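You operate a simulated robot arm through the tools that you are given. There is no shell and no other tool. Be economical: measure what you need, move in short steps, check, and stop when the job is done.

Carry out the task below with a simulated robot arm. There is one attempt and no reset: what you move stays moved.

Task
Wipe the dark smudge, soap the black mat and start the warmer at 30 degrees.
Fine: use the yellow sponge, smudge first, soap from the white dish; put the sponge back. A coat counts when it lies all over at full strength: go over it till it gets no stronger. What is to be rubbed or washed off counts as gone when no trace of it is left.
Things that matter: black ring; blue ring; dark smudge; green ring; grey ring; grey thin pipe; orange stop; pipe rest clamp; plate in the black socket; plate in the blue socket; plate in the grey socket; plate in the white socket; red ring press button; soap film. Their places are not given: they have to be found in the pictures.

Only the result counts: the job must be done as asked and must still hold three seconds after the hand-in. Knocking over, shifting, dropping, spilling or breaking anything else fails it.

Robot
A 7-joint arm with a two-finger parallel gripper, fixed in place. Base frame: the origin is at the foot of the arm, x ahead of it, y to its left, z up. Lengths are in m, angles in degrees, forces in N, time in s.
Its first joint turns from -166.0 to 166.0 degrees. Payload 3.43 kg.
The TCP is the grasp point between the finger pads, 0.03 m short of the fingertips. In the tool frame z runs along the fingers and y along their closing line. Largest opening 0.094 m; finger width 0.028, thickness 0.01; the body of the gripper, 0.05 by 0.096 m, starts 0.055 m behind the TCP.
Orientation is that of the tool frame in the base frame, as [roll, pitch, yaw] about the fixed x, y, z axes, in that order (R = Rz(yaw) Ry(pitch) Rx(roll)). With the fingers straight down and closing along the base's y, the tool's x points along the base's -x, its y along +y and its z along -z.

Tools
- The arm moves only by the tool apply_moves. Its argument "deltas" is a list of rows, each a list of 3 entries, a list of its own where there are three numbers: the turn, a rotation vector about the base's x, y, z in units of 120 degrees (1.0 is 120 degrees), then the shift along the base's x, y, z in units of 200 mm (1.0 is 200 mm), then the gripper command, from -1 (shut) to 1 (fully open), values between in proportion. In form: [[[wx, wy, wz], [x, y, z], jaw], ...]. A call has 1 to 12 rows; each row is the pose to reach, as a shift and turn from the pose commanded when the call began. A call with a number of a shift or a turn outside -1 to 1 is refused whole. Rows are played at 5 a second. More than 0.05 m and 8.6 degrees between two rows, or a gripper value outside its range, and nothing of the call is played. A pose out of reach is approached as far as the arm can. The call stops where the force on the tool passes 40 N (or 10 N more than at its start, if that is more) or the arm is blocked; 0.2 s more then pass. Each finger travels about 0.045 m/s and halts on what it meets, pressing with about 22 N; the grip force reading is that of the motor and also rises with nothing between the fingers. The clock runs only during rows and for 0.2 s after the last one: add rows that repeat a pose to give the fingers time. It gives the time, the measured TCP pose, the force on the tool (base axes), the opening and the grip force at its end, in the units of the frame above (readings bear some noise), with the torque about the TCP (base axes, N m) and any sound that the robot's microphone picked up.
- Cameras (640 x 400 px; columns grow to the right, rows downward): "scene" is fixed at [0.2146, -0.6479, 1.4037]; the picture's right is [0.66, -0.75, 0.00], its down [-0.72, -0.63, -0.30] and it looks along [0.22, 0.20, -0.96] (base axes); focal length 214 px, centre (320, 200). "wrist" rides on the gripper at [0.076, 0.014, -0.103] in the tool frame; the picture's right is [-0.18, 0.98, 0.00], its down [-0.75, -0.14, -0.64] and it looks along [-0.63, -0.12, 0.77] (tool axes); focal length 243 px, centre (320, 200).
- get_image(camera): a new picture of that camera. The clock stands still meanwhile.
- point_at(camera, pixels): there is no depth. For up to 12 entries [column, row, z] of the newest picture of that camera ("zoom" is the newest enlarged one), the place [x, y] in the base frame at which the ray of that pixel passes the height z, good to about 0.002 m, but the place of the scene camera against the robot may be out by one fixed shift of up to 0.025 m in any direction. The clock stands still meanwhile.
- close_up(camera, box): a new picture of the part [left, top, right, bottom] of that camera's present view, enlarged. The clock stands still meanwhile.
- finish_job(): hands the job in; it is judged then, once.

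Go step by step. Measure first, check grasps and placings, and put right what went wrong. The budget is 80 turns and 54 pictures, counting those below and the enlarged ones. Unless the task says otherwise, let go and move clear before handing in, and close with one line.

The tools are called after ">>>" by a JSON object that holds its "method" and its "body". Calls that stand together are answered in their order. apply_moves: Moves the arm, as the interface text tells. Its arguments: {"type":"object","properties":{"deltas":{"type":"array","items":{"type":"array"}}},"required":["deltas"]} The other tools are called the same way: get_image (camera) takes a picture; point_at (camera, pixels) gives the place at which the rays of pixels pass given heights; close_up (camera, box) takes an enlarged picture of a part of a camera's view; finish_job () hands the job in.

At the start:

```text
t: 0.0
tcp_pos: [0.3718, -0.4527, 1.1445]
tool_rot: [-180.0, 0.0, -179.9]
force: [-0.3, -0.1, -0.2]
ft_torque: [-0.01, -0.01, -0.01]
opening: 0.0939
grip_force: 0.1
```

scene: 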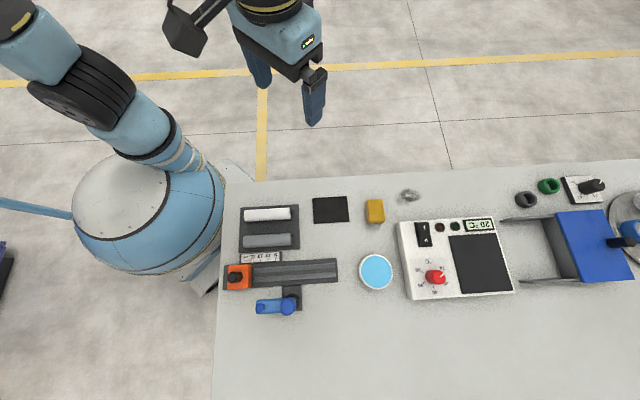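
wrist: 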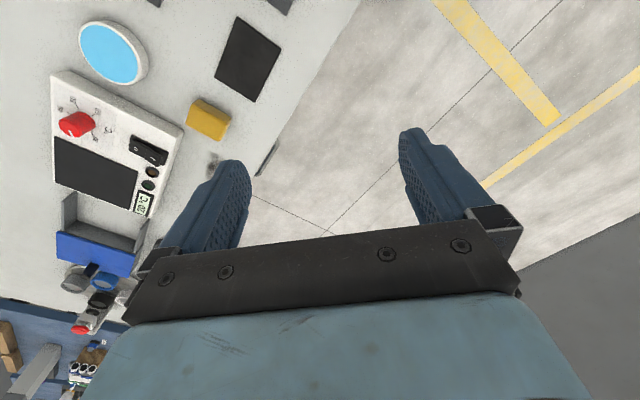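

The scene shows the yellow sponge near (375,211), the black mat at (330,209), the smudge near (409,195), the dish at (376,271) and the warmer at (455,258). I'll enlarge these to see the details.

>>> {"method": "close_up", "body": {"camera": "scene", "box": [300, 170, 440, 300]}}

>>> {"method": "close_up", "body": {"camera": "scene", "box": [390, 200, 530, 310]}}

>>> {"method": "point_at", "body": {"camera": "scene", "pixels": [[375, 211, 0.0], [330, 209, 0.0], [409, 195, 0.0], [376, 271, 0.0], [436, 277, 0.05], [424, 234, 0.05], [220, 300, 0.0], [640, 162, 0.0]]}}

```text
3.08 times, centred on (370, 235) of scene
```

zoom: 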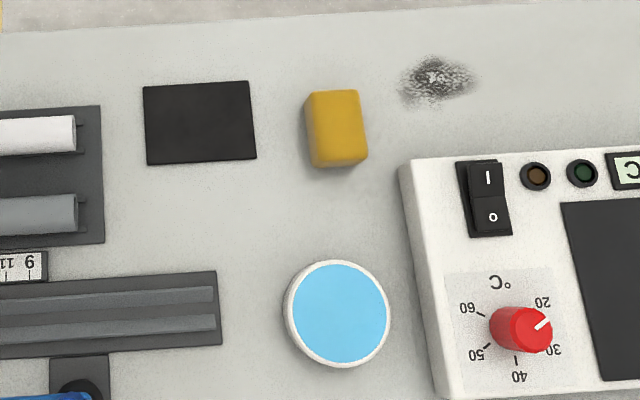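

```text
3.64 times, centred on (460, 255) of scene
```

zoom: 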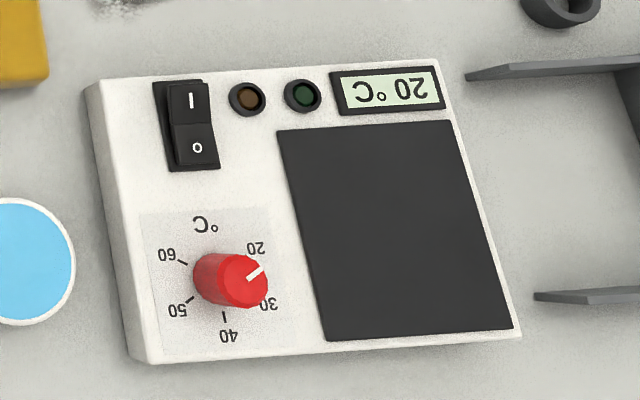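

```text
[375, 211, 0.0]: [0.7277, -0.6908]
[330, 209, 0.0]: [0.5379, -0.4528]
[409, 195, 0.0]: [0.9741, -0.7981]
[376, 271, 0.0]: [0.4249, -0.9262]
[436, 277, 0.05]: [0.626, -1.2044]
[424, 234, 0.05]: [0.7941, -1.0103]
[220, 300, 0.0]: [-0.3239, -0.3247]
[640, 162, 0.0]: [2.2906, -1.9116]
```

The table is clearly above z=0, so I'll triangulate its height with both cameras.

>>> {"method": "point_at", "body": {"camera": "wrist", "pixels": [[248, 58, 0.2], [248, 58, 0.5], [113, 50, 0.2], [113, 50, 0.5], [208, 119, 0.2], [208, 119, 0.5], [92, 172, 0.2], [92, 172, 0.5]]}}

>>> {"method": "point_at", "body": {"camera": "scene", "pixels": [[330, 209, 0.2], [330, 209, 0.5], [376, 271, 0.2], [376, 271, 0.5], [375, 211, 0.2], [375, 211, 0.5], [481, 263, 0.2], [481, 263, 0.5]]}}

```text
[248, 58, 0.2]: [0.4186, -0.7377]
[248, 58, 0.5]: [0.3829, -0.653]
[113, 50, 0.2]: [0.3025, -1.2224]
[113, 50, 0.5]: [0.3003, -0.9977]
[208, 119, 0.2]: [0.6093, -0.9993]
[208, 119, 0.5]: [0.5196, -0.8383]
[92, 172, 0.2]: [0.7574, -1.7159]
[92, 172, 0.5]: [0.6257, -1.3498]
```

```text
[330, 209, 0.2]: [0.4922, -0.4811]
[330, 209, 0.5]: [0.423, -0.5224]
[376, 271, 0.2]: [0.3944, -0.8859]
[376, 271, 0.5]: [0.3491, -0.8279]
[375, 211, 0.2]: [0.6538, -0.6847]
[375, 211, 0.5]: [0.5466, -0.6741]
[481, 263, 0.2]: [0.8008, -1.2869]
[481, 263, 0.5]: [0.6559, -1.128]
```

The rays cross near z≈0.80 (the table top). Now I'll get places at that height from both views.

>>> {"method": "point_at", "body": {"camera": "scene", "pixels": [[330, 209, 0.8], [375, 211, 0.82], [409, 195, 0.8], [376, 271, 0.81], [436, 277, 0.86], [424, 234, 0.85], [481, 263, 0.84], [331, 196, 0.8], [398, 222, 0.84], [412, 299, 0.84], [514, 292, 0.84], [219, 196, 0.8]]}}

>>> {"method": "point_at", "body": {"camera": "wrist", "pixels": [[248, 58, 0.8], [113, 50, 0.81], [208, 119, 0.82], [213, 165, 0.8], [75, 125, 0.86], [148, 150, 0.85], [96, 172, 0.84]]}}

>>> {"method": "close_up", "body": {"camera": "wrist", "box": [30, 0, 290, 240]}}

```text
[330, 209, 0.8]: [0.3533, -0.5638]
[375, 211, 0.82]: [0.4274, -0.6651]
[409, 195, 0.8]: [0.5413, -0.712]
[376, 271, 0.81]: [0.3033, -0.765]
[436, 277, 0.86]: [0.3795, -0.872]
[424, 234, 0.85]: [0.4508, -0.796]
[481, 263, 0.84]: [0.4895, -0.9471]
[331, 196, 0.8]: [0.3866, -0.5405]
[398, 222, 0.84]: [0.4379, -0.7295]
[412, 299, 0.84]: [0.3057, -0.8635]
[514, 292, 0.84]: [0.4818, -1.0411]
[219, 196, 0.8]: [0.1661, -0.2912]
```

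```text
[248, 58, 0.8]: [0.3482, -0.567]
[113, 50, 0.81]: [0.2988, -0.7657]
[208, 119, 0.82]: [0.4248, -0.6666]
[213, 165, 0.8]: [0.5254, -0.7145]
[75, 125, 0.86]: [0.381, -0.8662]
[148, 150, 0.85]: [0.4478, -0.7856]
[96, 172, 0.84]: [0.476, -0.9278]
```

```text
1.67 times, centred on (160, 120) of wrist
```

zoom: 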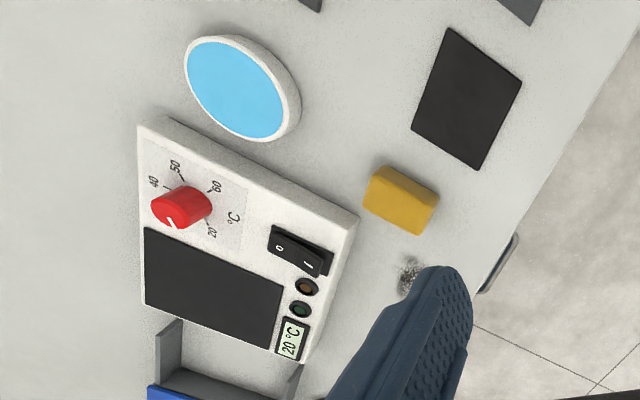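

Both views agree to within about 0.01 m: sponge ≈(0.425,-0.666), mat ≈(0.35,-0.565), smudge ≈(0.53,-0.713), dish ≈(0.30,-0.765). I'll go above the sponge for a closer wrist view.

>>> {"method": "apply_moves", "body": {"deltas": [[[0, 0, 0], [0.03, -0.14, -0.1], 1], [[0, 0, 0], [0.07, -0.28, -0.2], 1], [[0, 0, 0], [0.1, -0.42, -0.3], 1], [[0, 0, 0], [0.14, -0.56, -0.42], 1], [[0, 0, 0], [0.17, -0.7, -0.54], 1], [[0, 0, 0], [0.2, -0.84, -0.66], 1], [[0, 0, 0], [0.22, -0.98, -0.78], 1], [[0, 0, 0], [0.22, -0.98, -0.78], 1]]}}

>>> {"method": "get_image", "body": {"camera": "wrist"}}

```text
t: 1.8
tcp_pos: [0.4149, -0.6501, 0.9895]
tool_rot: [-180.0, 0.1, 180.0]
force: [0.5, 0.4, -0.2]
ft_torque: [0.01, 0.0, 0.01]
opening: 0.0942
grip_force: 0.1
```

```text
48 pictures are left
```

wrist: 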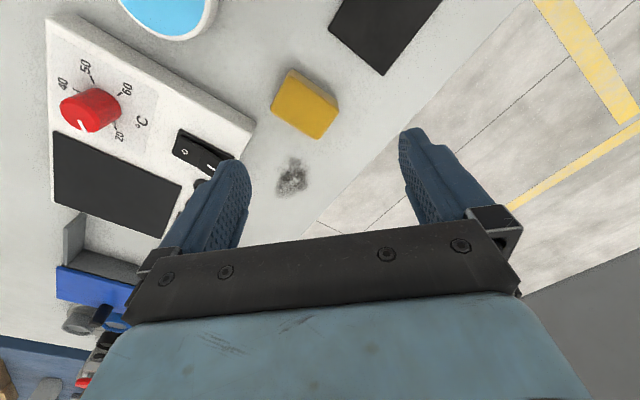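

The sponge is at about (305,103) and the smudge at (291,177). I'll zoom to get the sponge's corners and heading.

>>> {"method": "close_up", "body": {"camera": "wrist", "box": [240, 50, 368, 130]}}

>>> {"method": "close_up", "body": {"camera": "wrist", "box": [40, 0, 260, 240]}}

```text
5.00 times, centred on (304, 90) of wrist
```

zoom: 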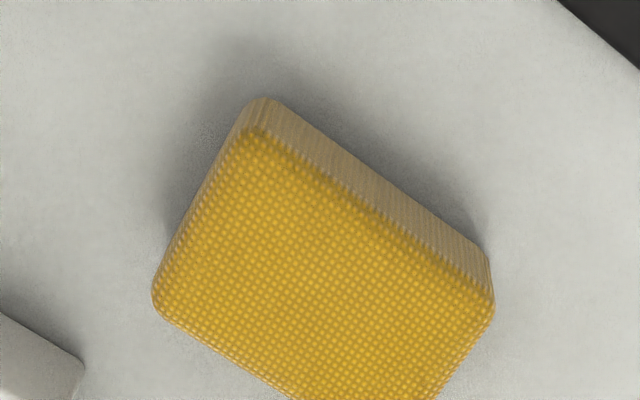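

```text
1.67 times, centred on (150, 120) of wrist
```

zoom: 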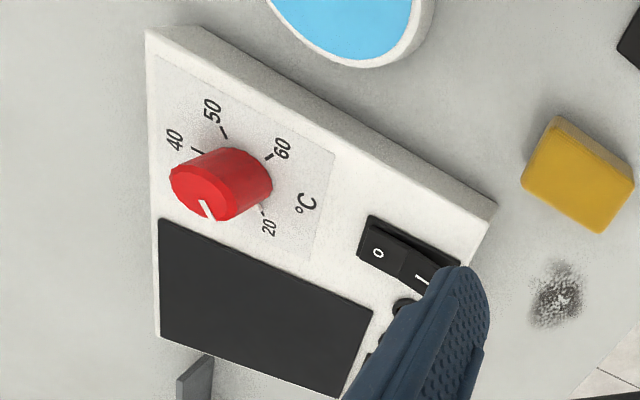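

>>> {"method": "point_at", "body": {"camera": "wrist", "pixels": [[291, 75.6, 0.83], [338.4, 111, 0.83], [271, 108, 0.83], [318, 138, 0.83], [293, 69.6, 0.8], [338, 102, 0.8], [291, 177, 0.8], [274, 177, 0.8], [308, 177, 0.8], [291, 157, 0.8], [291, 198, 0.8]]}}

>>> {"method": "point_at", "body": {"camera": "scene", "pixels": [[365.8, 199.9, 0.83], [382.3, 199.3, 0.83], [385.3, 221.4, 0.83], [369.4, 223.6, 0.83]]}}

```text
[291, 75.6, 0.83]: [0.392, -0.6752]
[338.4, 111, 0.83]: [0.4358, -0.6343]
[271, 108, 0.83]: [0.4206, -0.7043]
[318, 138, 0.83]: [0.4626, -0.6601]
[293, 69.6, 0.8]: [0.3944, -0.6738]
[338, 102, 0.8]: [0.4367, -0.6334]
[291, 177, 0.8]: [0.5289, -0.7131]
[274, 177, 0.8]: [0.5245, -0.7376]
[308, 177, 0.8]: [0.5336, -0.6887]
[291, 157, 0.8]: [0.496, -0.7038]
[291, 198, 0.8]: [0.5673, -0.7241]
```

```text
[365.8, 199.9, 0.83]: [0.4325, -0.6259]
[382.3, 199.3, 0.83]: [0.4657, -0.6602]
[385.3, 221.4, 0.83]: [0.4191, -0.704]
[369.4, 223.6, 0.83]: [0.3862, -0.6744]
```

The sponge is 0.06 x 0.041 m and about 0.03 m high, centred at (0.428,-0.6685) with its long side at +45°. I'll turn the tool +45° and go above it with the jaw partly open.

>>> {"method": "apply_moves", "body": {"deltas": [[[0, 0, 0.0625], [0.01, -0.016, -0.05], 0.5], [[0, 0, 0.125], [0.02, -0.033, -0.12], 0.5], [[0, 0, 0.1875], [0.03, -0.05, -0.2], 0.5], [[0, 0, 0.25], [0.04, -0.066, -0.28], 0.5], [[0, 0, 0.3125], [0.05, -0.083, -0.36], 0.5], [[0, 0, 0.375], [0.061, -0.099, -0.44], 0.5], [[0, 0, 0.375], [0.061, -0.099, -0.4925], 0.5], [[0, 0, 0.375], [0.061, -0.099, -0.4925], 0.5]]}}

>>> {"method": "get_image", "body": {"camera": "wrist"}}

```text
t: 3.6
tcp_pos: [0.4278, -0.6676, 0.8913]
tool_rot: [180.0, 0.0, -134.9]
force: [-0.2, -0.3, -0.7]
ft_torque: [0.03, -0.01, 0.0]
opening: 0.0704
grip_force: 0.1
```

```text
45 pictures are left
```

wrist: 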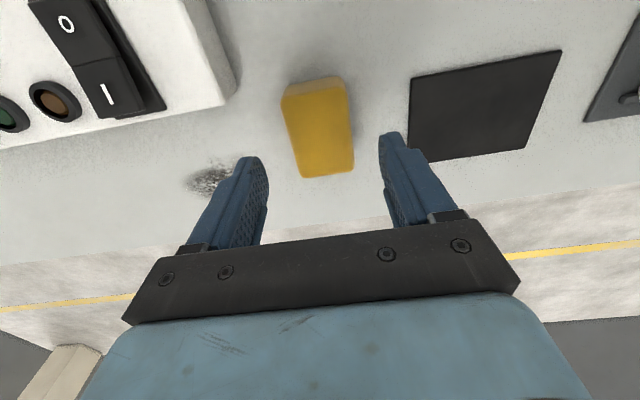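

The sponge sits centred between the fingers and aligned. I'll lower to TCP z≈0.845 and close.

>>> {"method": "apply_moves", "body": {"deltas": [[[0, 0, 0], [0, 0, -0.12], 0.5], [[0, 0, 0], [0, 0, -0.225], 0.5], [[0, 0, 0], [0, 0, -0.225], -0.5], [[0, 0, 0], [0, 0, -0.225], -1], [[0, 0, 0], [0, 0, -0.225], -1], [[0, 0, 0], [0, 0, -0.225], -1], [[0, 0, 0], [0, 0, -0.225], -1], [[0, 0, 0], [0, 0, -0.225], -1]]}}

>>> {"method": "apply_moves", "body": {"deltas": [[[0, 0, 0], [0, 0, 0.1], -1], [[0, 0, 0], [0, 0, 0.2], -1], [[0, 0, 0], [0, 0, 0.2], -1]]}}

>>> {"method": "get_image", "body": {"camera": "wrist"}}

```text
t: 5.4
tcp_pos: [0.4281, -0.6693, 0.847]
tool_rot: [179.9, 0.0, -135.0]
force: [-0.7, 0.5, 0.8]
ft_torque: [-0.03, -0.01, -0.01]
opening: 0.0438
grip_force: 21.6
```

```text
t: 6.2
tcp_pos: [0.4265, -0.6699, 0.8864]
tool_rot: [-180.0, 0.1, -135.1]
force: [0.1, 0.2, 0.1]
ft_torque: [0.01, 0.01, -0.02]
opening: 0.044
grip_force: 22.2
```

```text
44 pictures are left
```

wrist: 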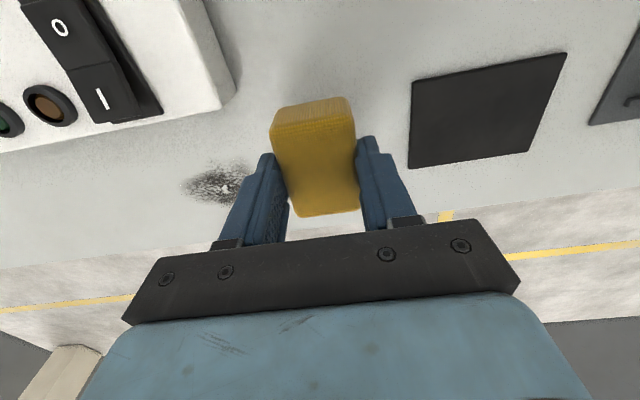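

The sponge is held (opening 0.044). I'll measure the smudge's extent and the table edge before wiping.

>>> {"method": "close_up", "body": {"camera": "wrist", "box": [150, 130, 310, 230]}}

>>> {"method": "point_at", "body": {"camera": "wrist", "pixels": [[214, 184, 0.8], [183, 186, 0.8], [247, 180, 0.8], [212, 162, 0.8], [216, 205, 0.8], [226, 100, 0.84], [413, 83, 0.8], [566, 53, 0.8], [528, 151, 0.8], [408, 168, 0.8]]}}

```text
4.00 times, centred on (230, 180) of wrist
```

zoom: 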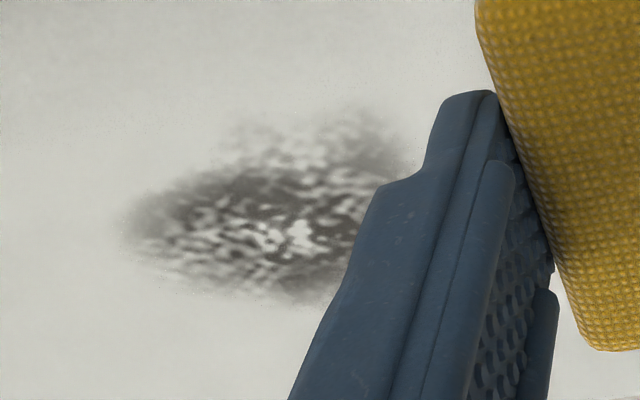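

```text
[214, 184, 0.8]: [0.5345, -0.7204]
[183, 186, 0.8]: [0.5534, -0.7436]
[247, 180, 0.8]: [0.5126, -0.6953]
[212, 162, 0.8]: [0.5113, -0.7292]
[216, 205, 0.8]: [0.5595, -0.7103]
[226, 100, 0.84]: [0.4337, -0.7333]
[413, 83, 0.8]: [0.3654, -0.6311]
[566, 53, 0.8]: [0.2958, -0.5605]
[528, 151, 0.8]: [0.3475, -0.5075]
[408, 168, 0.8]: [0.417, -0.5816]
```

The smudge is centred at about (0.532,-0.716), spanning ±0.035 m across and ±0.025 m along the sponge. I'll move over it and descend gently to find contact.

>>> {"method": "apply_moves", "body": {"deltas": [[[0, 0, 0], [0.17, -0.08, 0], -1], [[0, 0, 0], [0.35, -0.16, 0], -1], [[0, 0, 0], [0.522, -0.239, 0], -1], [[0, 0, 0], [0.522, -0.239, -0.1], -1], [[0, 0, 0], [0.522, -0.239, -0.19], -1], [[0, 0, 0], [0.522, -0.239, -0.2], -1], [[0, 0, 0], [0.522, -0.239, -0.2], -1]]}}

>>> {"method": "apply_moves", "body": {"deltas": [[[0, 0, 0], [0, 0, -0.01], -1], [[0, 0, 0], [0, 0, -0.015], -1], [[0, 0, 0], [0, 0, -0.015], -1]]}}

```text
t: 7.8
tcp_pos: [0.5321, -0.7169, 0.8468]
tool_rot: [180.0, 0.1, -135.0]
force: [0.4, 0.4, 4.8]
ft_torque: [0.01, -0.01, -0.02]
opening: 0.0441
grip_force: 22.6
```

```text
t: 8.6
tcp_pos: [0.5318, -0.7156, 0.8436]
tool_rot: [-179.7, -0.1, -135.0]
force: [0.4, -3.1, 26.0]
ft_torque: [-0.02, 0.06, 0.02]
opening: 0.0441
grip_force: 21.4
```

Contact starts near z 0.847 and the force is 26 N now. I'll ease to about 13 N and stroke across the smudge.

>>> {"method": "apply_moves", "body": {"deltas": [[[0, 0, 0], [0, 0, 0.007], -1], [[0, 0, 0], [0.088, -0.088, 0.007], -1], [[0, 0, 0], [0.16, -0.16, 0.007], -1], [[0, 0, 0], [0.08, -0.08, 0.007], -1], [[0, 0, 0], [0, 0, 0.007], -1], [[0, 0, 0], [-0.088, 0.088, 0.007], -1], [[0, 0, 0], [-0.16, 0.16, 0.007], -1], [[0, 0, 0], [-0.12, 0.2, 0.007], -1], [[0, 0, 0], [-0.04, 0.12, 0.007], -1], [[0, 0, 0], [0.04, 0.04, 0.007], -1], [[0, 0, 0], [0.12, -0.04, 0.007], -1], [[0, 0, 0], [0.2, -0.12, 0.007], -1]]}}

>>> {"method": "apply_moves", "body": {"deltas": [[[0, 0, 0], [-0.04, -0.04, 0], -1], [[0, 0, 0], [-0.08, -0.08, 0], -1], [[0, 0, 0], [-0.16, 0, 0], -1], [[0, 0, 0], [-0.24, 0.08, 0], -1], [[0, 0, 0], [-0.32, 0.16, 0], -1], [[0, 0, 0], [-0.4, 0.24, 0], -1], [[0, 0, 0], [-0.36, 0.28, 0], -1], [[0, 0, 0], [-0.28, 0.2, 0], -1], [[0, 0, 0], [-0.2, 0.12, 0], -1], [[0, 0, 0], [-0.12, 0.04, 0], -1], [[0, 0, 0], [-0.04, -0.04, 0], -1]]}}

>>> {"method": "apply_moves", "body": {"deltas": [[[0, 0, 0], [0, 0, 0.2], -1], [[0, 0, 0], [-0.2, 0.2, 0.2], -1], [[0, 0, 0], [-0.4, 0.4, 0.2], -1], [[0, 0, 0], [-0.54, 0.54, 0.2], -1], [[0, 0, 0], [-0.54, 0.54, 0.2], -1]]}}

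>>> {"method": "get_image", "body": {"camera": "wrist"}}

```text
t: 11.2
tcp_pos: [0.5724, -0.7408, 0.8445]
tool_rot: [180.0, -0.1, -135.1]
force: [-0.7, 0.1, 0.5]
ft_torque: [0.02, 0.02, 0.01]
opening: 0.0441
grip_force: 22.2
```

```text
t: 13.6
tcp_pos: [0.5628, -0.7484, 0.8448]
tool_rot: [180.0, -0.1, -135.0]
force: [-0.1, -0.3, 0.1]
ft_torque: [0.0, -0.02, 0.02]
opening: 0.0439
grip_force: 22.0
```

```text
refused: row 2 steps farther than a row can; nothing moved
```

```text
42 pictures are left
```

wrist: 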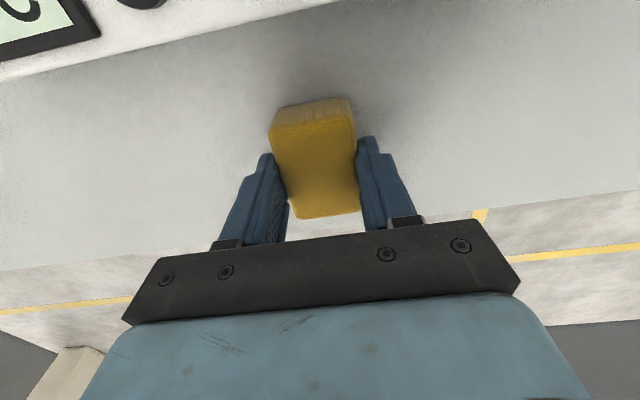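

The force has dropped to about 0, so the sponge may have slid up a little in the grip. I'll lift, move aside and inspect the spot.

>>> {"method": "apply_moves", "body": {"deltas": [[[0, 0, 0], [0, 0, 0.15], -1], [[0, 0, 0], [-0.15, 0.15, 0.2], -1], [[0, 0, 0], [-0.3, 0.3, 0.25], -1], [[0, 0, 0], [-0.42, 0.42, 0.25], -1], [[0, 0, 0], [-0.54, 0.54, 0.25], -1], [[0, 0, 0], [-0.54, 0.54, 0.25], -1]]}}

>>> {"method": "get_image", "body": {"camera": "wrist"}}

>>> {"method": "close_up", "body": {"camera": "scene", "box": [360, 160, 460, 222]}}

```text
t: 15.0
tcp_pos: [0.4546, -0.6403, 0.8942]
tool_rot: [180.0, 0.0, -134.9]
force: [-0.7, 1.1, -0.5]
ft_torque: [-0.01, 0.02, 0.02]
opening: 0.044
grip_force: 22.0
```

```text
41 pictures are left
```

wrist: 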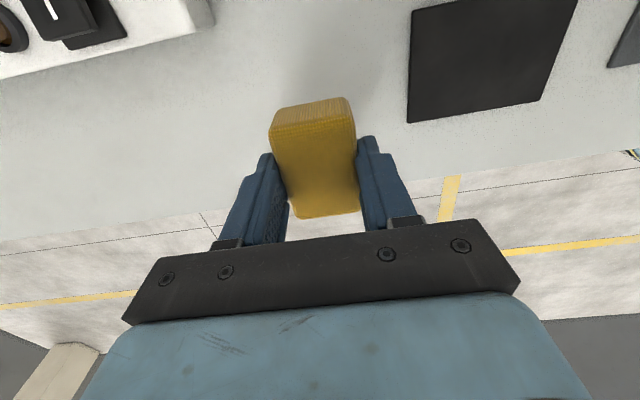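

```text
6.40 times, centred on (410, 191) of scene
```

zoom: 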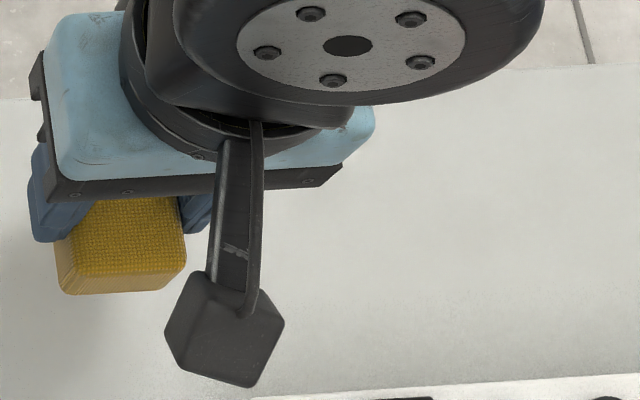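

>>> {"method": "close_up", "body": {"camera": "wrist", "box": [60, 60, 270, 220]}}

>>> {"method": "point_at", "body": {"camera": "wrist", "pixels": [[180, 140, 0.8], [200, 120, 0.8], [200, 160, 0.8], [240, 140, 0.8], [270, 120, 0.815], [350, 100, 0.815]]}}

```text
2.50 times, centred on (165, 140) of wrist
```

zoom: 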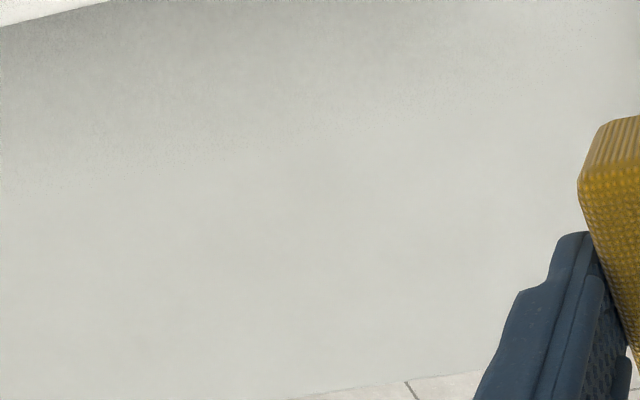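

```text
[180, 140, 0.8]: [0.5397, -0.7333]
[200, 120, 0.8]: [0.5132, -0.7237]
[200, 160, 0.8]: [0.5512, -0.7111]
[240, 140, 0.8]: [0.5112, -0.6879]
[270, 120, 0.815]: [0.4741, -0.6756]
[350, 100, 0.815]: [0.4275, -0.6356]
```

No trace of the smudge shows around its place (180–240, 120–160). Next I'll carry the sponge to above the dish.

>>> {"method": "apply_moves", "body": {"deltas": [[[0, 0, 0], [-0.05, -0.04, 0.18], -1], [[0, 0, 0], [-0.2, -0.16, 0.183], -1], [[0, 0, 0], [-0.35, -0.28, 0.183], -1], [[0, 0, 0], [-0.5, -0.4, 0.183], -1], [[0, 0, 0], [-0.65, -0.52, 0.183], -1], [[0, 0, 0], [-0.777, -0.6235, 0.183], -1], [[0, 0, 0], [-0.777, -0.6235, 0.183], -1]]}}

>>> {"method": "get_image", "body": {"camera": "wrist"}}

>>> {"method": "get_image", "body": {"camera": "scene"}}

```text
t: 16.6
tcp_pos: [0.3012, -0.7653, 0.9305]
tool_rot: [-180.0, 0.0, -135.1]
force: [1.0, -0.5, -0.5]
ft_torque: [0.01, 0.04, 0.02]
opening: 0.0441
grip_force: 22.5
```

```text
38 pictures are left
```

wrist: 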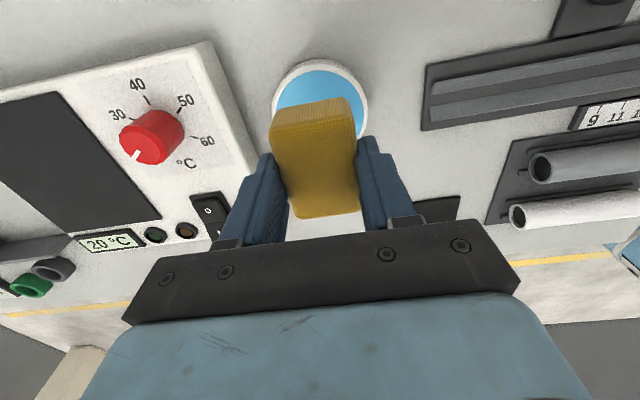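

```text
37 pictures are left
```

scene: 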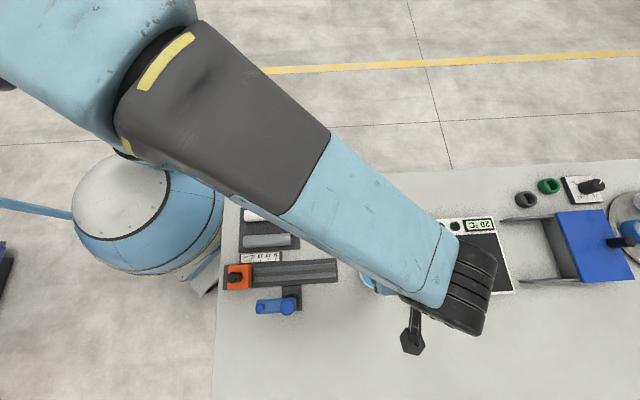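

>>> {"method": "point_at", "body": {"camera": "wrist", "pixels": [[272, 100, 0.815], [369, 103, 0.815], [316, 61, 0.815], [363, 135, 0.815], [350, 68, 0.815], [285, 75, 0.815]]}}

>>> {"method": "close_up", "body": {"camera": "wrist", "box": [250, 45, 390, 145]}}

```text
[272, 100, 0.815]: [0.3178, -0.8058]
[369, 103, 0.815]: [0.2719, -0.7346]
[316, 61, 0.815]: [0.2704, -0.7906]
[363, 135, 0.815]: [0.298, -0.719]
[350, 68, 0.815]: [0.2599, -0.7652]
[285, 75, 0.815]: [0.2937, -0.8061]
```

```text
4.00 times, centred on (320, 95) of wrist
```

zoom: 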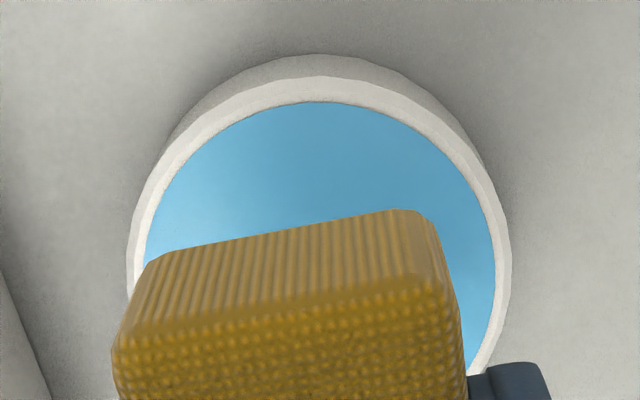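

The dish rim circle fits centre (0.304,-0.764) with radius ≈0.046 and the soap surface is just below the rim. I'll lower the sponge into it slowly.

>>> {"method": "apply_moves", "body": {"deltas": [[[0, 0, 0], [0.015, 0.005, -0.15], -1], [[0, 0, 0], [0.015, 0.005, -0.3], -1], [[0, 0, 0], [0.015, 0.005, -0.34], -1], [[0, 0, 0], [0.015, 0.005, -0.34], -1]]}}

>>> {"method": "apply_moves", "body": {"deltas": [[[0, 0, 0], [0, 0, -0.015], -1], [[0, 0, 0], [0, 0, -0.015], -1]]}}

```text
t: 17.8
tcp_pos: [0.304, -0.7658, 0.8662]
tool_rot: [-179.7, -0.2, -135.0]
force: [-1.3, -1.0, 6.3]
ft_torque: [-0.09, -0.07, 0.02]
opening: 0.0441
grip_force: 22.3
stopped in row 4: the force on the tool passed its limit at 41 N (the readings are from after the stop); the commanded pose is now the measured one
```

```text
t: 18.6
tcp_pos: [0.304, -0.7672, 0.8667]
tool_rot: [-179.5, -0.4, -135.0]
force: [0.0, 0.0, 8.5]
ft_torque: [0.13, -0.07, 0.0]
opening: 0.0441
grip_force: 22.1
stopped in row 2: the force on the tool passed its limit at 41 N (the readings are from after the stop); the commanded pose is now the measured one
```

The sponge touches the soap at TCP z≈0.866. I'll rub it a few millimetres to load it, then lift and look.

>>> {"method": "apply_moves", "body": {"deltas": [[[0, 0, 0], [0.015, 0.015, 0], -1], [[0, 0, 0], [-0.015, -0.015, 0], -1], [[0, 0, 0], [0.015, -0.015, 0], -1], [[0, 0, 0], [-0.015, 0.015, 0], -1], [[0, 0, 0], [0, 0, 0], -1], [[0, 0, 0], [0, 0, 0], -1]]}}

>>> {"method": "apply_moves", "body": {"deltas": [[[0, 0, 0], [0, 0, 0.15], -1], [[0, 0, 0], [0, 0, 0.3], -1], [[0, 0, 0], [0, 0, 0.3], -1]]}}

>>> {"method": "get_image", "body": {"camera": "wrist"}}

```text
t: 20.0
tcp_pos: [0.3034, -0.7663, 0.8663]
tool_rot: [-179.5, -0.2, -135.1]
force: [-5.4, 7.2, 20.0]
ft_torque: [0.22, 0.06, 0.03]
opening: 0.044
grip_force: 21.9
```

```text
t: 20.8
tcp_pos: [0.3044, -0.7679, 0.925]
tool_rot: [-179.6, -0.2, -134.9]
force: [-0.1, 0.3, -0.4]
ft_torque: [0.02, -0.02, 0.03]
opening: 0.0439
grip_force: 22.3
```

```text
35 pictures are left
```

wrist: 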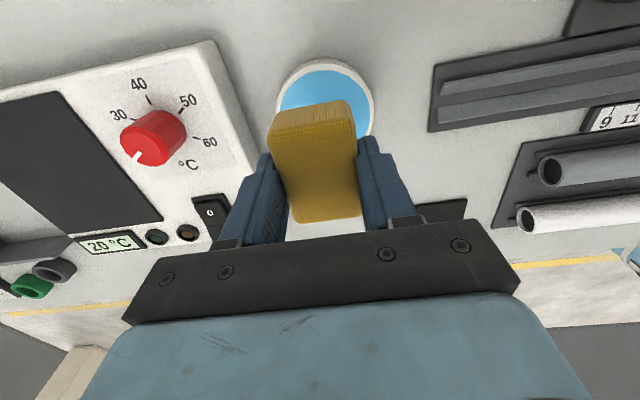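

Sponge is still held well. Next I'll carry it above the mat (centre about (0.356,-0.570)) and look.

>>> {"method": "apply_moves", "body": {"deltas": [[[0, 0, 0], [0.04, 0.16, 0], -1], [[0, 0, 0], [0.085, 0.32, 0], -1], [[0, 0, 0], [0.13, 0.48, 0], -1], [[0, 0, 0], [0.17, 0.65, 0], -1], [[0, 0, 0], [0.217, 0.82, 0], -1], [[0, 0, 0], [0.262, 0.984, 0], -1], [[0, 0, 0], [0.262, 0.984, 0], -1]]}}

>>> {"method": "get_image", "body": {"camera": "wrist"}}

```text
t: 22.4
tcp_pos: [0.3569, -0.5692, 0.9247]
tool_rot: [-179.6, -0.3, -135.0]
force: [-0.5, 0.4, -0.2]
ft_torque: [-0.01, 0.0, 0.02]
opening: 0.044
grip_force: 21.8
```

```text
34 pictures are left
```

wrist: 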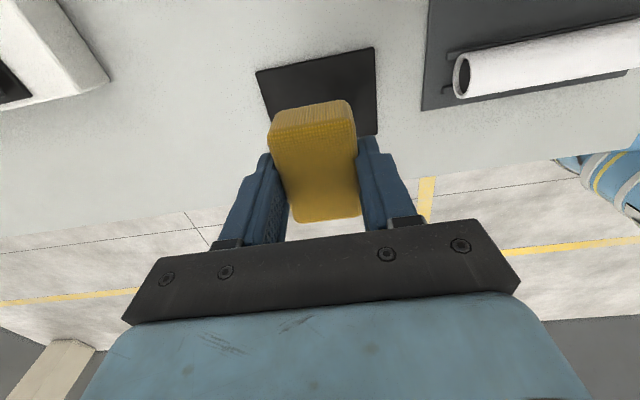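

>>> {"method": "point_at", "body": {"camera": "wrist", "pixels": [[256, 72, 0.801], [373, 47, 0.801], [379, 134, 0.801], [269, 118, 0.801], [455, 95, 0.83], [424, 110, 0.805]]}}

```text
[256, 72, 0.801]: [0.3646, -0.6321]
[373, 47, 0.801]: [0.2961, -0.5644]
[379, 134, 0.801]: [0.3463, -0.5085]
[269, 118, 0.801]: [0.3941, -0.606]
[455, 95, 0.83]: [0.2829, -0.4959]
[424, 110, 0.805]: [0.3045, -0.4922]
```

The mat spans u≈0.606–0.705 by v≈-0.190…-0.114 along the 45° axes, centre (0.3557,-0.5707). I'll descend gently onto its middle.

>>> {"method": "apply_moves", "body": {"deltas": [[[0, 0, 0], [0, 0, -0.15], -1], [[0, 0, 0], [0, 0, -0.3], -1], [[0, 0, 0], [0, 0, -0.365], -1], [[0, 0, 0], [0, 0, -0.375], -1], [[0, 0, 0], [0, 0, -0.385], -1], [[0, 0, 0], [0, 0, -0.385], -1]]}}

```text
t: 23.8
tcp_pos: [0.3575, -0.5713, 0.8482]
tool_rot: [-179.6, -0.3, -135.0]
force: [0.3, -0.3, -0.7]
ft_torque: [0.04, 0.01, -0.01]
opening: 0.0439
grip_force: 22.1
```

>>> {"method": "apply_moves", "body": {"deltas": [[[0, 0, 0], [0, 0, -0.01], -1], [[0, 0, 0], [0, 0, -0.02], -1], [[0, 0, 0], [0, 0, -0.02], -1]]}}

```text
t: 24.6
tcp_pos: [0.3566, -0.5707, 0.8467]
tool_rot: [-179.4, -0.4, -135.0]
force: [1.1, 4.8, 22.4]
ft_torque: [0.37, -0.03, 0.0]
opening: 0.044
grip_force: 21.9
```

There is 22 N at z≈0.8467 with slight tilt. I'll ease off, correct the tilt and sweep two lanes across the whole mat.

>>> {"method": "apply_moves", "body": {"deltas": [[[0.004, 0.001, 0], [0, 0, 0.004], -1], [[0.004, 0.001, 0], [-0.038, -0.038, 0.004], -1], [[0.004, 0.001, 0], [0.02, -0.095, 0.004], -1], [[0.004, 0.001, 0], [0.075, -0.151, 0.004], -1], [[0.004, 0.001, 0], [0.02, -0.095, 0.004], -1], [[0.004, 0.001, 0], [-0.038, -0.038, 0.004], -1], [[0.004, 0.001, 0], [-0.095, 0.02, 0.004], -1], [[0.004, 0.001, 0], [-0.148, 0.071, 0.004], -1], [[0.004, 0.001, 0], [-0.077, 0.142, 0.004], -1], [[0.004, 0.001, 0], [-0.022, 0.087, 0.004], -1], [[0.004, 0.001, 0], [0.0325, 0.0325, 0.004], -1], [[0.004, 0.001, 0], [0.0325, 0.0325, 0.004], -1]]}}

>>> {"method": "apply_moves", "body": {"deltas": [[[0, 0, 0], [0.06, -0.06, 0], -1], [[0, 0, 0], [0.113, -0.113, 0], -1], [[0, 0, 0], [0.042, -0.184, 0], -1], [[0, 0, 0], [-0.013, -0.127, 0], -1], [[0, 0, 0], [-0.07, -0.07, 0], -1], [[0, 0, 0], [-0.13, -0.01, 0], -1], [[0, 0, 0], [-0.18, 0.039, 0], -1], [[0, 0, 0], [-0.11, 0.11, 0], -1], [[0, 0, 0], [-0.055, 0.055, 0], -1], [[0, 0, 0], [0, 0, 0], -1], [[0, 0, 0], [0.06, -0.06, 0], -1], [[0, 0, 0], [0.113, -0.113, 0], -1]]}}

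```text
t: 27.2
tcp_pos: [0.3621, -0.5636, 0.8447]
tool_rot: [180.0, -0.2, -135.1]
force: [-6.2, 5.2, 12.3]
ft_torque: [0.04, 0.2, -0.06]
opening: 0.0442
grip_force: 22.4
```

```text
t: 29.8
tcp_pos: [0.3856, -0.5864, 0.8454]
tool_rot: [179.9, 0.0, -135.1]
force: [-2.7, 3.7, 5.0]
ft_torque: [0.01, 0.06, 0.01]
opening: 0.0439
grip_force: 21.7
```

Both lanes are swept under good force. I'll lift, move aside to the sponge's home and inspect the coat.

>>> {"method": "apply_moves", "body": {"deltas": [[[0, 0, 0], [0, 0, 0.15], -1], [[0, 0, 0], [0.1, -0.15, 0.25], -1], [[0, 0, 0], [0.2, -0.3, 0.3], -1], [[0, 0, 0], [0.2, -0.4, 0.3], -1], [[0, 0, 0], [0.2, -0.4, 0.3], -1]]}}

>>> {"method": "get_image", "body": {"camera": "wrist"}}

```text
t: 31.0
tcp_pos: [0.4255, -0.6661, 0.9048]
tool_rot: [-180.0, -0.1, -135.0]
force: [0.5, 0.4, -0.1]
ft_torque: [0.0, 0.01, 0.02]
opening: 0.0438
grip_force: 22.0
```

```text
33 pictures are left
```

wrist: 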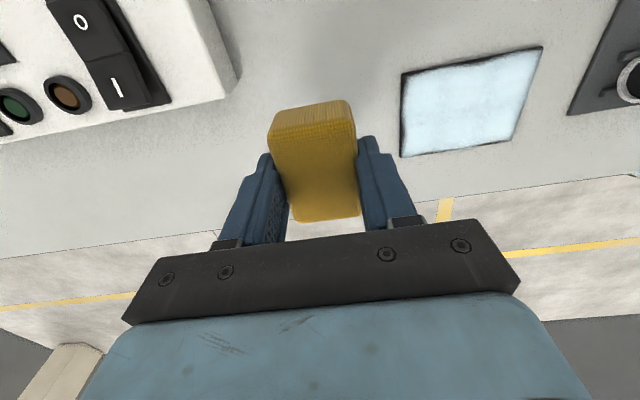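

>>> {"method": "close_up", "body": {"camera": "wrist", "box": [385, 35, 561, 165]}}

```text
3.08 times, centred on (473, 100) of wrist
```

zoom: 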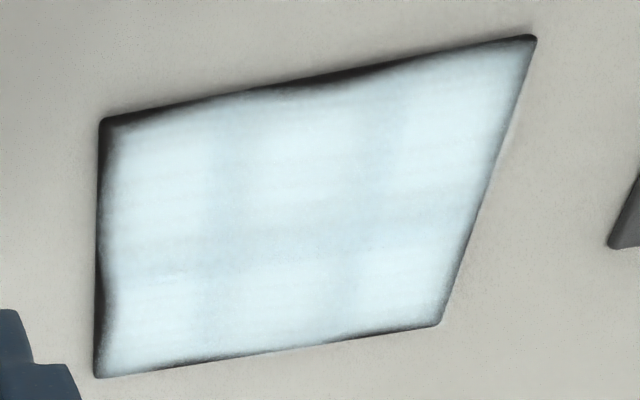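

The mat's coat is uneven: dark margins remain at the left (u-high) and top (v-low) edges and at the corners. I'll go back for another pass with more overlap past the edges.

>>> {"method": "apply_moves", "body": {"deltas": [[[0, 0, 0], [-0.12, 0.16, 0], -1], [[0, 0, 0], [-0.24, 0.32, 0], -1], [[0, 0, 0], [-0.349, 0.478, 0], -1], [[0, 0, 0], [-0.349, 0.478, -0.15], -1], [[0, 0, 0], [-0.349, 0.478, -0.28], -1], [[0, 0, 0], [-0.349, 0.478, -0.3], -1], [[0, 0, 0], [-0.349, 0.478, -0.305], -1], [[0, 0, 0], [-0.349, 0.478, -0.305], -1]]}}

```text
t: 32.8
tcp_pos: [0.3566, -0.5715, 0.8462]
tool_rot: [-179.8, -0.1, -135.1]
force: [-1.7, 4.0, 31.6]
ft_torque: [0.27, 0.03, 0.0]
opening: 0.0439
grip_force: 22.2
```

Contact is at 31 N; I'll ease slightly and go round with more overlap at all edges.

>>> {"method": "apply_moves", "body": {"deltas": [[[0, 0, 0], [-0.057, -0.057, 0.004], -1], [[0, 0, 0], [0.081, -0.194, 0.004], -1], [[0, 0, 0], [-0.057, -0.057, 0.004], -1], [[0, 0, 0], [-0.173, 0.06, 0.004], -1], [[0, 0, 0], [-0.117, 0.117, 0.004], -1], [[0, 0, 0], [-0.067, 0.166, 0.004], -1], [[0, 0, 0], [0.0495, 0.0495, 0.004], -1], [[0, 0, 0], [0.187, -0.088, 0.004], -1], [[0, 0, 0], [0.138, -0.138, 0.004], -1], [[0, 0, 0], [0.081, -0.194, 0.004], -1], [[0, 0, 0], [0.138, -0.138, 0.004], -1], [[0, 0, 0], [0, 0, 0.004], -1]]}}

>>> {"method": "apply_moves", "body": {"deltas": [[[0, 0, 0], [-0.117, 0.117, 0], -1], [[0, 0, 0], [-0.173, 0.06, 0], -1], [[0, 0, 0], [-0.057, -0.057, 0], -1], [[0, 0, 0], [0.081, -0.194, 0], -1], [[0, 0, 0], [0.187, -0.088, 0], -1], [[0, 0, 0], [0.0495, 0.0495, 0], -1], [[0, 0, 0], [-0.067, 0.166, 0], -1], [[0, 0, 0], [0.0495, 0.0495, 0], -1], [[0, 0, 0], [0.187, -0.088, 0], -1], [[0, 0, 0], [0.138, -0.138, 0], -1], [[0, 0, 0], [0, 0, 0], -1], [[0, 0, 0], [0, 0, 0], -1]]}}

>>> {"method": "apply_moves", "body": {"deltas": [[[0, 0, 0], [0, 0, 0.15], -1], [[0, 0, 0], [0.1, -0.15, 0.25], -1], [[0, 0, 0], [0.2, -0.3, 0.305], -1], [[0, 0, 0], [0.35, -0.478, 0.305], -1], [[0, 0, 0], [0.35, -0.478, 0.305], -1]]}}

>>> {"method": "close_up", "body": {"camera": "wrist", "box": [385, 35, 561, 165]}}

```text
t: 33.1
tcp_pos: [0.357, -0.5714, 0.8462]
tool_rot: [-180.0, 0.1, -134.9]
force: [-0.3, 5.9, 10.8]
ft_torque: [-0.02, 0.22, -0.13]
opening: 0.0439
grip_force: 22.8
stopped in row 1: the force on the tool passed its limit at 50 N (the readings are from after the stop); the commanded pose is now the measured one
```

```text
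t: 34.9
tcp_pos: [0.3575, -0.5538, 0.8447]
tool_rot: [179.7, 0.2, -134.9]
force: [-0.4, 0.1, 5.9]
ft_torque: [-0.12, -0.06, 0.02]
opening: 0.0437
grip_force: 21.7
stopped in row 8: the force on the tool passed its limit at 46 N (the readings are from after the stop); the commanded pose is now the measured one
```

```text
t: 36.1
tcp_pos: [0.4282, -0.6507, 0.9065]
tool_rot: [179.7, 0.2, -134.9]
force: [0.3, 0.3, -0.5]
ft_torque: [-0.01, -0.02, 0.01]
opening: 0.0438
grip_force: 22.2
```

```text
3.08 times, centred on (473, 100) of wrist
```

zoom: 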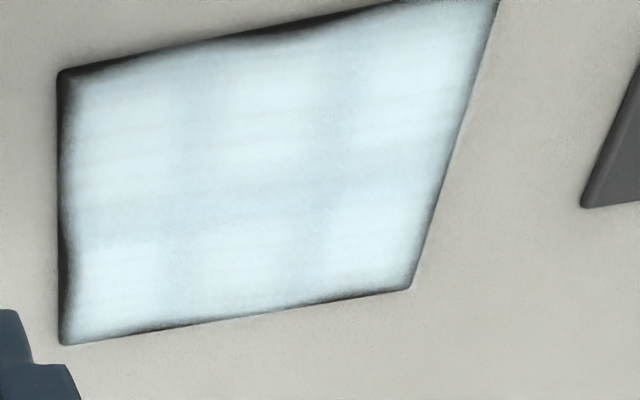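

The second pass hardly changed anything, so the sponge is probably spent. I'll reload it in the dish.

>>> {"method": "apply_moves", "body": {"deltas": [[[0, 0, 0], [-0.12, -0.11, 0.07], -1], [[0, 0, 0], [-0.25, -0.235, 0.07], -1], [[0, 0, 0], [-0.38, -0.355, 0.07], -1], [[0, 0, 0], [-0.5, -0.47, 0.07], -1], [[0, 0, 0], [-0.6175, -0.578, 0.07], -1], [[0, 0, 0], [-0.6175, -0.578, 0], -1], [[0, 0, 0], [-0.6175, -0.578, -0.1], -1], [[0, 0, 0], [-0.6175, -0.578, -0.16], -1], [[0, 0, 0], [-0.6175, -0.578, -0.18], -1], [[0, 0, 0], [-0.6175, -0.578, -0.19], -1], [[0, 0, 0], [-0.6175, -0.578, -0.19], -1]]}}

```text
t: 38.5
tcp_pos: [0.3029, -0.766, 0.8678]
tool_rot: [179.6, 0.3, -135.1]
force: [0.3, -0.2, -0.7]
ft_torque: [0.0, -0.01, 0.0]
opening: 0.0437
grip_force: 21.9
```

>>> {"method": "apply_moves", "body": {"deltas": [[[0, 0, 0], [0, 0, -0.008], -1], [[0, 0, 0], [0, 0, -0.014], -1], [[0, 0, 0], [0, 0, -0.014], -1]]}}

```text
t: 39.3
tcp_pos: [0.3041, -0.7655, 0.8664]
tool_rot: [179.8, 0.1, -135.0]
force: [-0.5, 1.2, 14.3]
ft_torque: [-0.08, -0.03, -0.02]
opening: 0.0439
grip_force: 22.4
```

It's 14 N in the soap. I'll rub a few strokes, then lift and carry it back above the mat.

>>> {"method": "apply_moves", "body": {"deltas": [[[0, 0, 0], [0.015, 0.015, 0], -1], [[0, 0, 0], [0, 0, 0], -1], [[0, 0, 0], [-0.015, -0.015, 0], -1], [[0, 0, 0], [0, 0, 0], -1], [[0, 0, 0], [0.02, -0.02, 0], -1], [[0, 0, 0], [0, 0, 0], -1], [[0, 0, 0], [-0.02, 0.02, 0], -1], [[0, 0, 0], [0, 0, 0], -1], [[0, 0, 0], [0, 0, -0.004], -1], [[0, 0, 0], [0, 0, -0.004], -1]]}}

>>> {"method": "apply_moves", "body": {"deltas": [[[0, 0, 0], [0, 0, 0.15], -1], [[0, 0, 0], [0, 0, 0.28], -1], [[0, 0, 0], [0.04, 0.16, 0.28], -1], [[0, 0, 0], [0.085, 0.32, 0.28], -1], [[0, 0, 0], [0.13, 0.48, 0.28], -1], [[0, 0, 0], [0.17, 0.65, 0.28], -1], [[0, 0, 0], [0.217, 0.82, 0.28], -1], [[0, 0, 0], [0.26, 0.975, 0.28], -1], [[0, 0, 0], [0.26, 0.975, 0.15], -1], [[0, 0, 0], [0.26, 0.975, 0], -1], [[0, 0, 0], [0.26, 0.975, -0.07], -1], [[0, 0, 0], [0.26, 0.975, -0.085], -1]]}}

```text
t: 41.5
tcp_pos: [0.3029, -0.766, 0.8665]
tool_rot: [179.8, 0.1, -135.1]
force: [-6.4, 10.5, 27.8]
ft_torque: [0.22, 0.19, 0.0]
opening: 0.0439
grip_force: 21.7
```

```text
t: 44.1
tcp_pos: [0.356, -0.5714, 0.8463]
tool_rot: [179.8, 0.3, -135.0]
force: [-0.5, 0.3, 1.2]
ft_torque: [-0.02, 0.02, 0.0]
opening: 0.0441
grip_force: 22.0
```

It's just touching (1.2 N). I'll press 1.4 mm deeper and go around the perimeter in smaller steps.

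>>> {"method": "apply_moves", "body": {"deltas": [[[0, 0, 0], [0, 0, -0.006], -1], [[0, 0, 0], [-0.032, -0.032, -0.006], -1], [[0, 0, 0], [-0.064, -0.064, -0.006], -1], [[0, 0, 0], [0, -0.127, -0.006], -1], [[0, 0, 0], [0.064, -0.191, -0.006], -1], [[0, 0, 0], [0.127, -0.127, -0.006], -1], [[0, 0, 0], [0.177, -0.078, -0.006], -1], [[0, 0, 0], [0.113, -0.014, -0.006], -1], [[0, 0, 0], [0.0495, 0.0495, -0.006], -1], [[0, 0, 0], [-0.014, 0.113, -0.006], -1], [[0, 0, 0], [-0.071, 0.17, -0.006], -1], [[0, 0, 0], [-0.12, 0.12, -0.006], -1]]}}

```text
t: 46.7
tcp_pos: [0.332, -0.5469, 0.8473]
tool_rot: [179.7, 0.2, -134.8]
force: [0.5, -0.3, -1.0]
ft_torque: [0.01, 0.01, 0.01]
opening: 0.0438
grip_force: 22.0
```

Force has faded, so I'll press 1 mm more and continue over the low-v edge and the middle.

>>> {"method": "apply_moves", "body": {"deltas": [[[0, 0, 0], [0, 0, -0.007], -1], [[0, 0, 0], [-0.064, -0.063, -0.007], -1], [[0, 0, 0], [-0.007, -0.12, -0.007], -1], [[0, 0, 0], [0.056, -0.184, -0.007], -1], [[0, 0, 0], [0.12, -0.247, -0.007], -1], [[0, 0, 0], [0.184, -0.311, -0.007], -1], [[0, 0, 0], [0.24, -0.254, -0.007], -1], [[0, 0, 0], [0.176, -0.191, -0.007], -1], [[0, 0, 0], [0.113, -0.127, -0.007], -1], [[0, 0, 0], [0.049, -0.063, -0.007], -1], [[0, 0, 0], [-0.007, -0.007, -0.007], -1]]}}

>>> {"method": "apply_moves", "body": {"deltas": [[[0, 0, 0], [0, 0, 0.15], -1], [[0, 0, 0], [0.1, -0.15, 0.28], -1], [[0, 0, 0], [0.24, -0.28, 0.3], -1], [[0, 0, 0], [0.36, -0.42, 0.3], -1], [[0, 0, 0], [0.476, -0.6, 0.3], -1], [[0, 0, 0], [0.476, -0.6, 0.3], -1]]}}

>>> {"method": "close_up", "body": {"camera": "wrist", "box": [385, 25, 575, 165]}}

```text
t: 49.1
tcp_pos: [0.3311, -0.548, 0.8451]
tool_rot: [179.9, 0.1, -134.9]
force: [14.8, -12.2, 33.7]
ft_torque: [-0.58, -0.58, -0.03]
opening: 0.0439
grip_force: 21.9
```

```text
t: 50.5
tcp_pos: [0.4248, -0.67, 0.9046]
tool_rot: [179.7, 0.2, -135.0]
force: [-0.3, 0.5, 0.3]
ft_torque: [0.0, -0.04, -0.01]
opening: 0.0439
grip_force: 21.7
```

```text
2.86 times, centred on (480, 95) of wrist
```

zoom: 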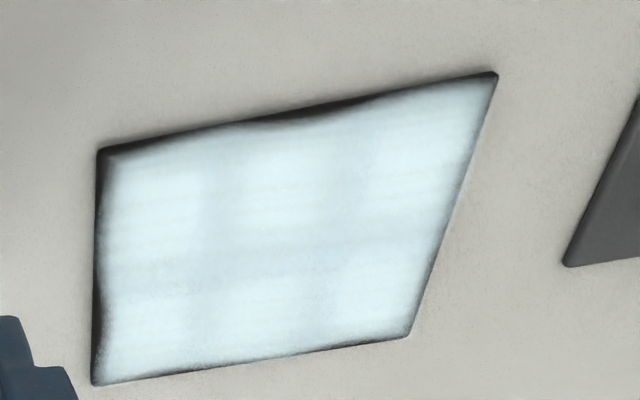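

The picture looks the same as after the first pass. To tell whether it is full, I'll do one firm, slow pass along the darkest (top, v-low) edge and compare.

>>> {"method": "apply_moves", "body": {"deltas": [[[0, 0, 0], [-0.1, 0.1, 0], -1], [[0, 0, 0], [-0.2, 0.2, 0], -1], [[0, 0, 0], [-0.287, 0.293, -0.05], -1], [[0, 0, 0], [-0.287, 0.293, -0.2], -1], [[0, 0, 0], [-0.287, 0.293, -0.28], -1], [[0, 0, 0], [-0.287, 0.293, -0.292], -1], [[0, 0, 0], [-0.287, 0.293, -0.292], -1]]}}

>>> {"method": "apply_moves", "body": {"deltas": [[[0, 0, 0], [-0.04, 0.04, 0], -1], [[0, 0, 0], [-0.08, 0.08, 0], -1], [[0, 0, 0], [-0.12, 0.12, 0], -1], [[0, 0, 0], [-0.16, 0.16, 0], -1], [[0, 0, 0], [-0.2, 0.2, 0], -1], [[0, 0, 0], [-0.24, 0.24, 0], -1], [[0, 0, 0], [-0.2, 0.2, 0], -1], [[0, 0, 0], [-0.16, 0.16, 0], -1], [[0, 0, 0], [-0.12, 0.12, 0], -1], [[0, 0, 0], [-0.08, 0.08, 0], -1], [[0, 0, 0], [-0.04, 0.04, 0], -1], [[0, 0, 0], [0, 0, 0], -1]]}}

```text
t: 52.1
tcp_pos: [0.3675, -0.6111, 0.846]
tool_rot: [179.6, 0.3, -135.0]
force: [-0.7, -0.7, -0.2]
ft_torque: [-0.01, 0.03, 0.0]
opening: 0.0437
grip_force: 22.6
```

```text
t: 54.7
tcp_pos: [0.3684, -0.6112, 0.8459]
tool_rot: [179.7, 0.2, -135.0]
force: [0.1, -0.6, -0.3]
ft_torque: [0.0, -0.05, -0.05]
opening: 0.0438
grip_force: 22.1
```

No contact force at this end, so that edge wasn't really being pressed. I'll correct the 0.35° tilt and lower until it pushes.

>>> {"method": "apply_moves", "body": {"deltas": [[[-0.003, 0, 0], [0, 0, -0.007], -1], [[-0.003, 0, 0], [0, 0, -0.012], -1], [[-0.003, 0, 0], [0, 0, -0.012], -1]]}}

```text
t: 55.5
tcp_pos: [0.3687, -0.6102, 0.8464]
tool_rot: [-179.9, -0.1, -134.9]
force: [1.3, 1.9, 26.6]
ft_torque: [0.4, -0.18, 0.0]
opening: 0.0438
grip_force: 22.0
```

Now 26 N. I'll sweep this edge slowly under load and read the force at the end.

>>> {"method": "apply_moves", "body": {"deltas": [[[0, 0, 0], [0, 0, 0.003], -1], [[0, 0, 0], [-0.03, 0.03, 0.003], -1], [[0, 0, 0], [-0.06, 0.06, 0.003], -1], [[0, 0, 0], [-0.09, 0.09, 0.003], -1], [[0, 0, 0], [-0.12, 0.12, 0.003], -1], [[0, 0, 0], [-0.15, 0.15, 0.003], -1], [[0, 0, 0], [-0.18, 0.18, 0.003], -1], [[0, 0, 0], [-0.21, 0.21, 0.003], -1], [[0, 0, 0], [-0.24, 0.24, 0.003], -1]]}}

>>> {"method": "apply_moves", "body": {"deltas": [[[0, 0, 0], [0.03, -0.03, -0.001], -1], [[0, 0, 0], [0.06, -0.06, -0.001], -1], [[0, 0, 0], [0.09, -0.09, -0.001], -1], [[0, 0, 0], [0.12, -0.12, -0.001], -1], [[0, 0, 0], [0.15, -0.15, -0.001], -1], [[0, 0, 0], [0.18, -0.18, -0.001], -1], [[0, 0, 0], [0.21, -0.21, -0.001], -1], [[0, 0, 0], [0.24, -0.24, -0.001], -1], [[0, 0, 0], [0.27, -0.21, -0.001], -1], [[0, 0, 0], [0.3, -0.18, -0.001], -1], [[0, 0, 0], [0.33, -0.15, -0.001], -1], [[0, 0, 0], [0.35, -0.13, -0.001], -1]]}}

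```text
t: 57.6
tcp_pos: [0.321, -0.563, 0.8464]
tool_rot: [-179.8, -0.2, -135.1]
force: [0.6, 0.5, -0.4]
ft_torque: [-0.01, 0.0, 0.0]
opening: 0.0439
grip_force: 22.6
stopped in row 9: the force on the tool passed its limit at 41 N (the readings are from after the stop); the commanded pose is now the measured one
```

```text
t: 60.2
tcp_pos: [0.3899, -0.5901, 0.8453]
tool_rot: [-179.9, -0.1, -135.0]
force: [-2.5, -2.0, 4.1]
ft_torque: [-0.02, 0.11, -0.02]
opening: 0.044
grip_force: 22.1
```

>>> {"method": "apply_moves", "body": {"deltas": [[[0, 0, 0], [0, 0, 0.15], -1], [[0, 0, 0], [0.05, -0.12, 0.28], -1], [[0, 0, 0], [0.1, -0.25, 0.2975], -1], [[0, 0, 0], [0.1725, -0.386, 0.2975], -1], [[0, 0, 0], [0.1725, -0.386, 0.2975], -1]]}}

>>> {"method": "close_up", "body": {"camera": "wrist", "box": [385, 35, 561, 165]}}

```text
t: 61.4
tcp_pos: [0.425, -0.6661, 0.9054]
tool_rot: [-179.9, -0.1, -135.0]
force: [0.6, -0.2, -0.7]
ft_torque: [0.0, -0.02, 0.0]
opening: 0.0439
grip_force: 22.6
```

```text
3.08 times, centred on (473, 100) of wrist
```

zoom: 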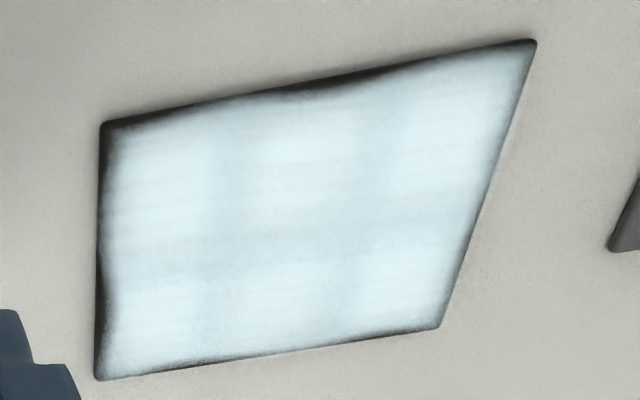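

The picture is identical to the first one, even where the edge was rubbed under load, so the coat gets no stronger and the faint pattern is its texture. I'll put the sponge back at (0.428,-0.6685).

>>> {"method": "apply_moves", "body": {"deltas": [[[0, 0, 0], [0.013, -0.01, -0.1], -1], [[0, 0, 0], [0.013, -0.01, -0.2], -1], [[0, 0, 0], [0.013, -0.01, -0.28], -1], [[0, 0, 0], [0.013, -0.01, -0.295], -1], [[0, 0, 0], [0.013, -0.01, -0.295], -1]]}}

```text
t: 62.6
tcp_pos: [0.4279, -0.668, 0.8456]
tool_rot: [-179.9, -0.1, -135.0]
force: [-0.1, 0.6, -0.7]
ft_torque: [-0.03, 0.01, -0.01]
opening: 0.0438
grip_force: 21.8
```

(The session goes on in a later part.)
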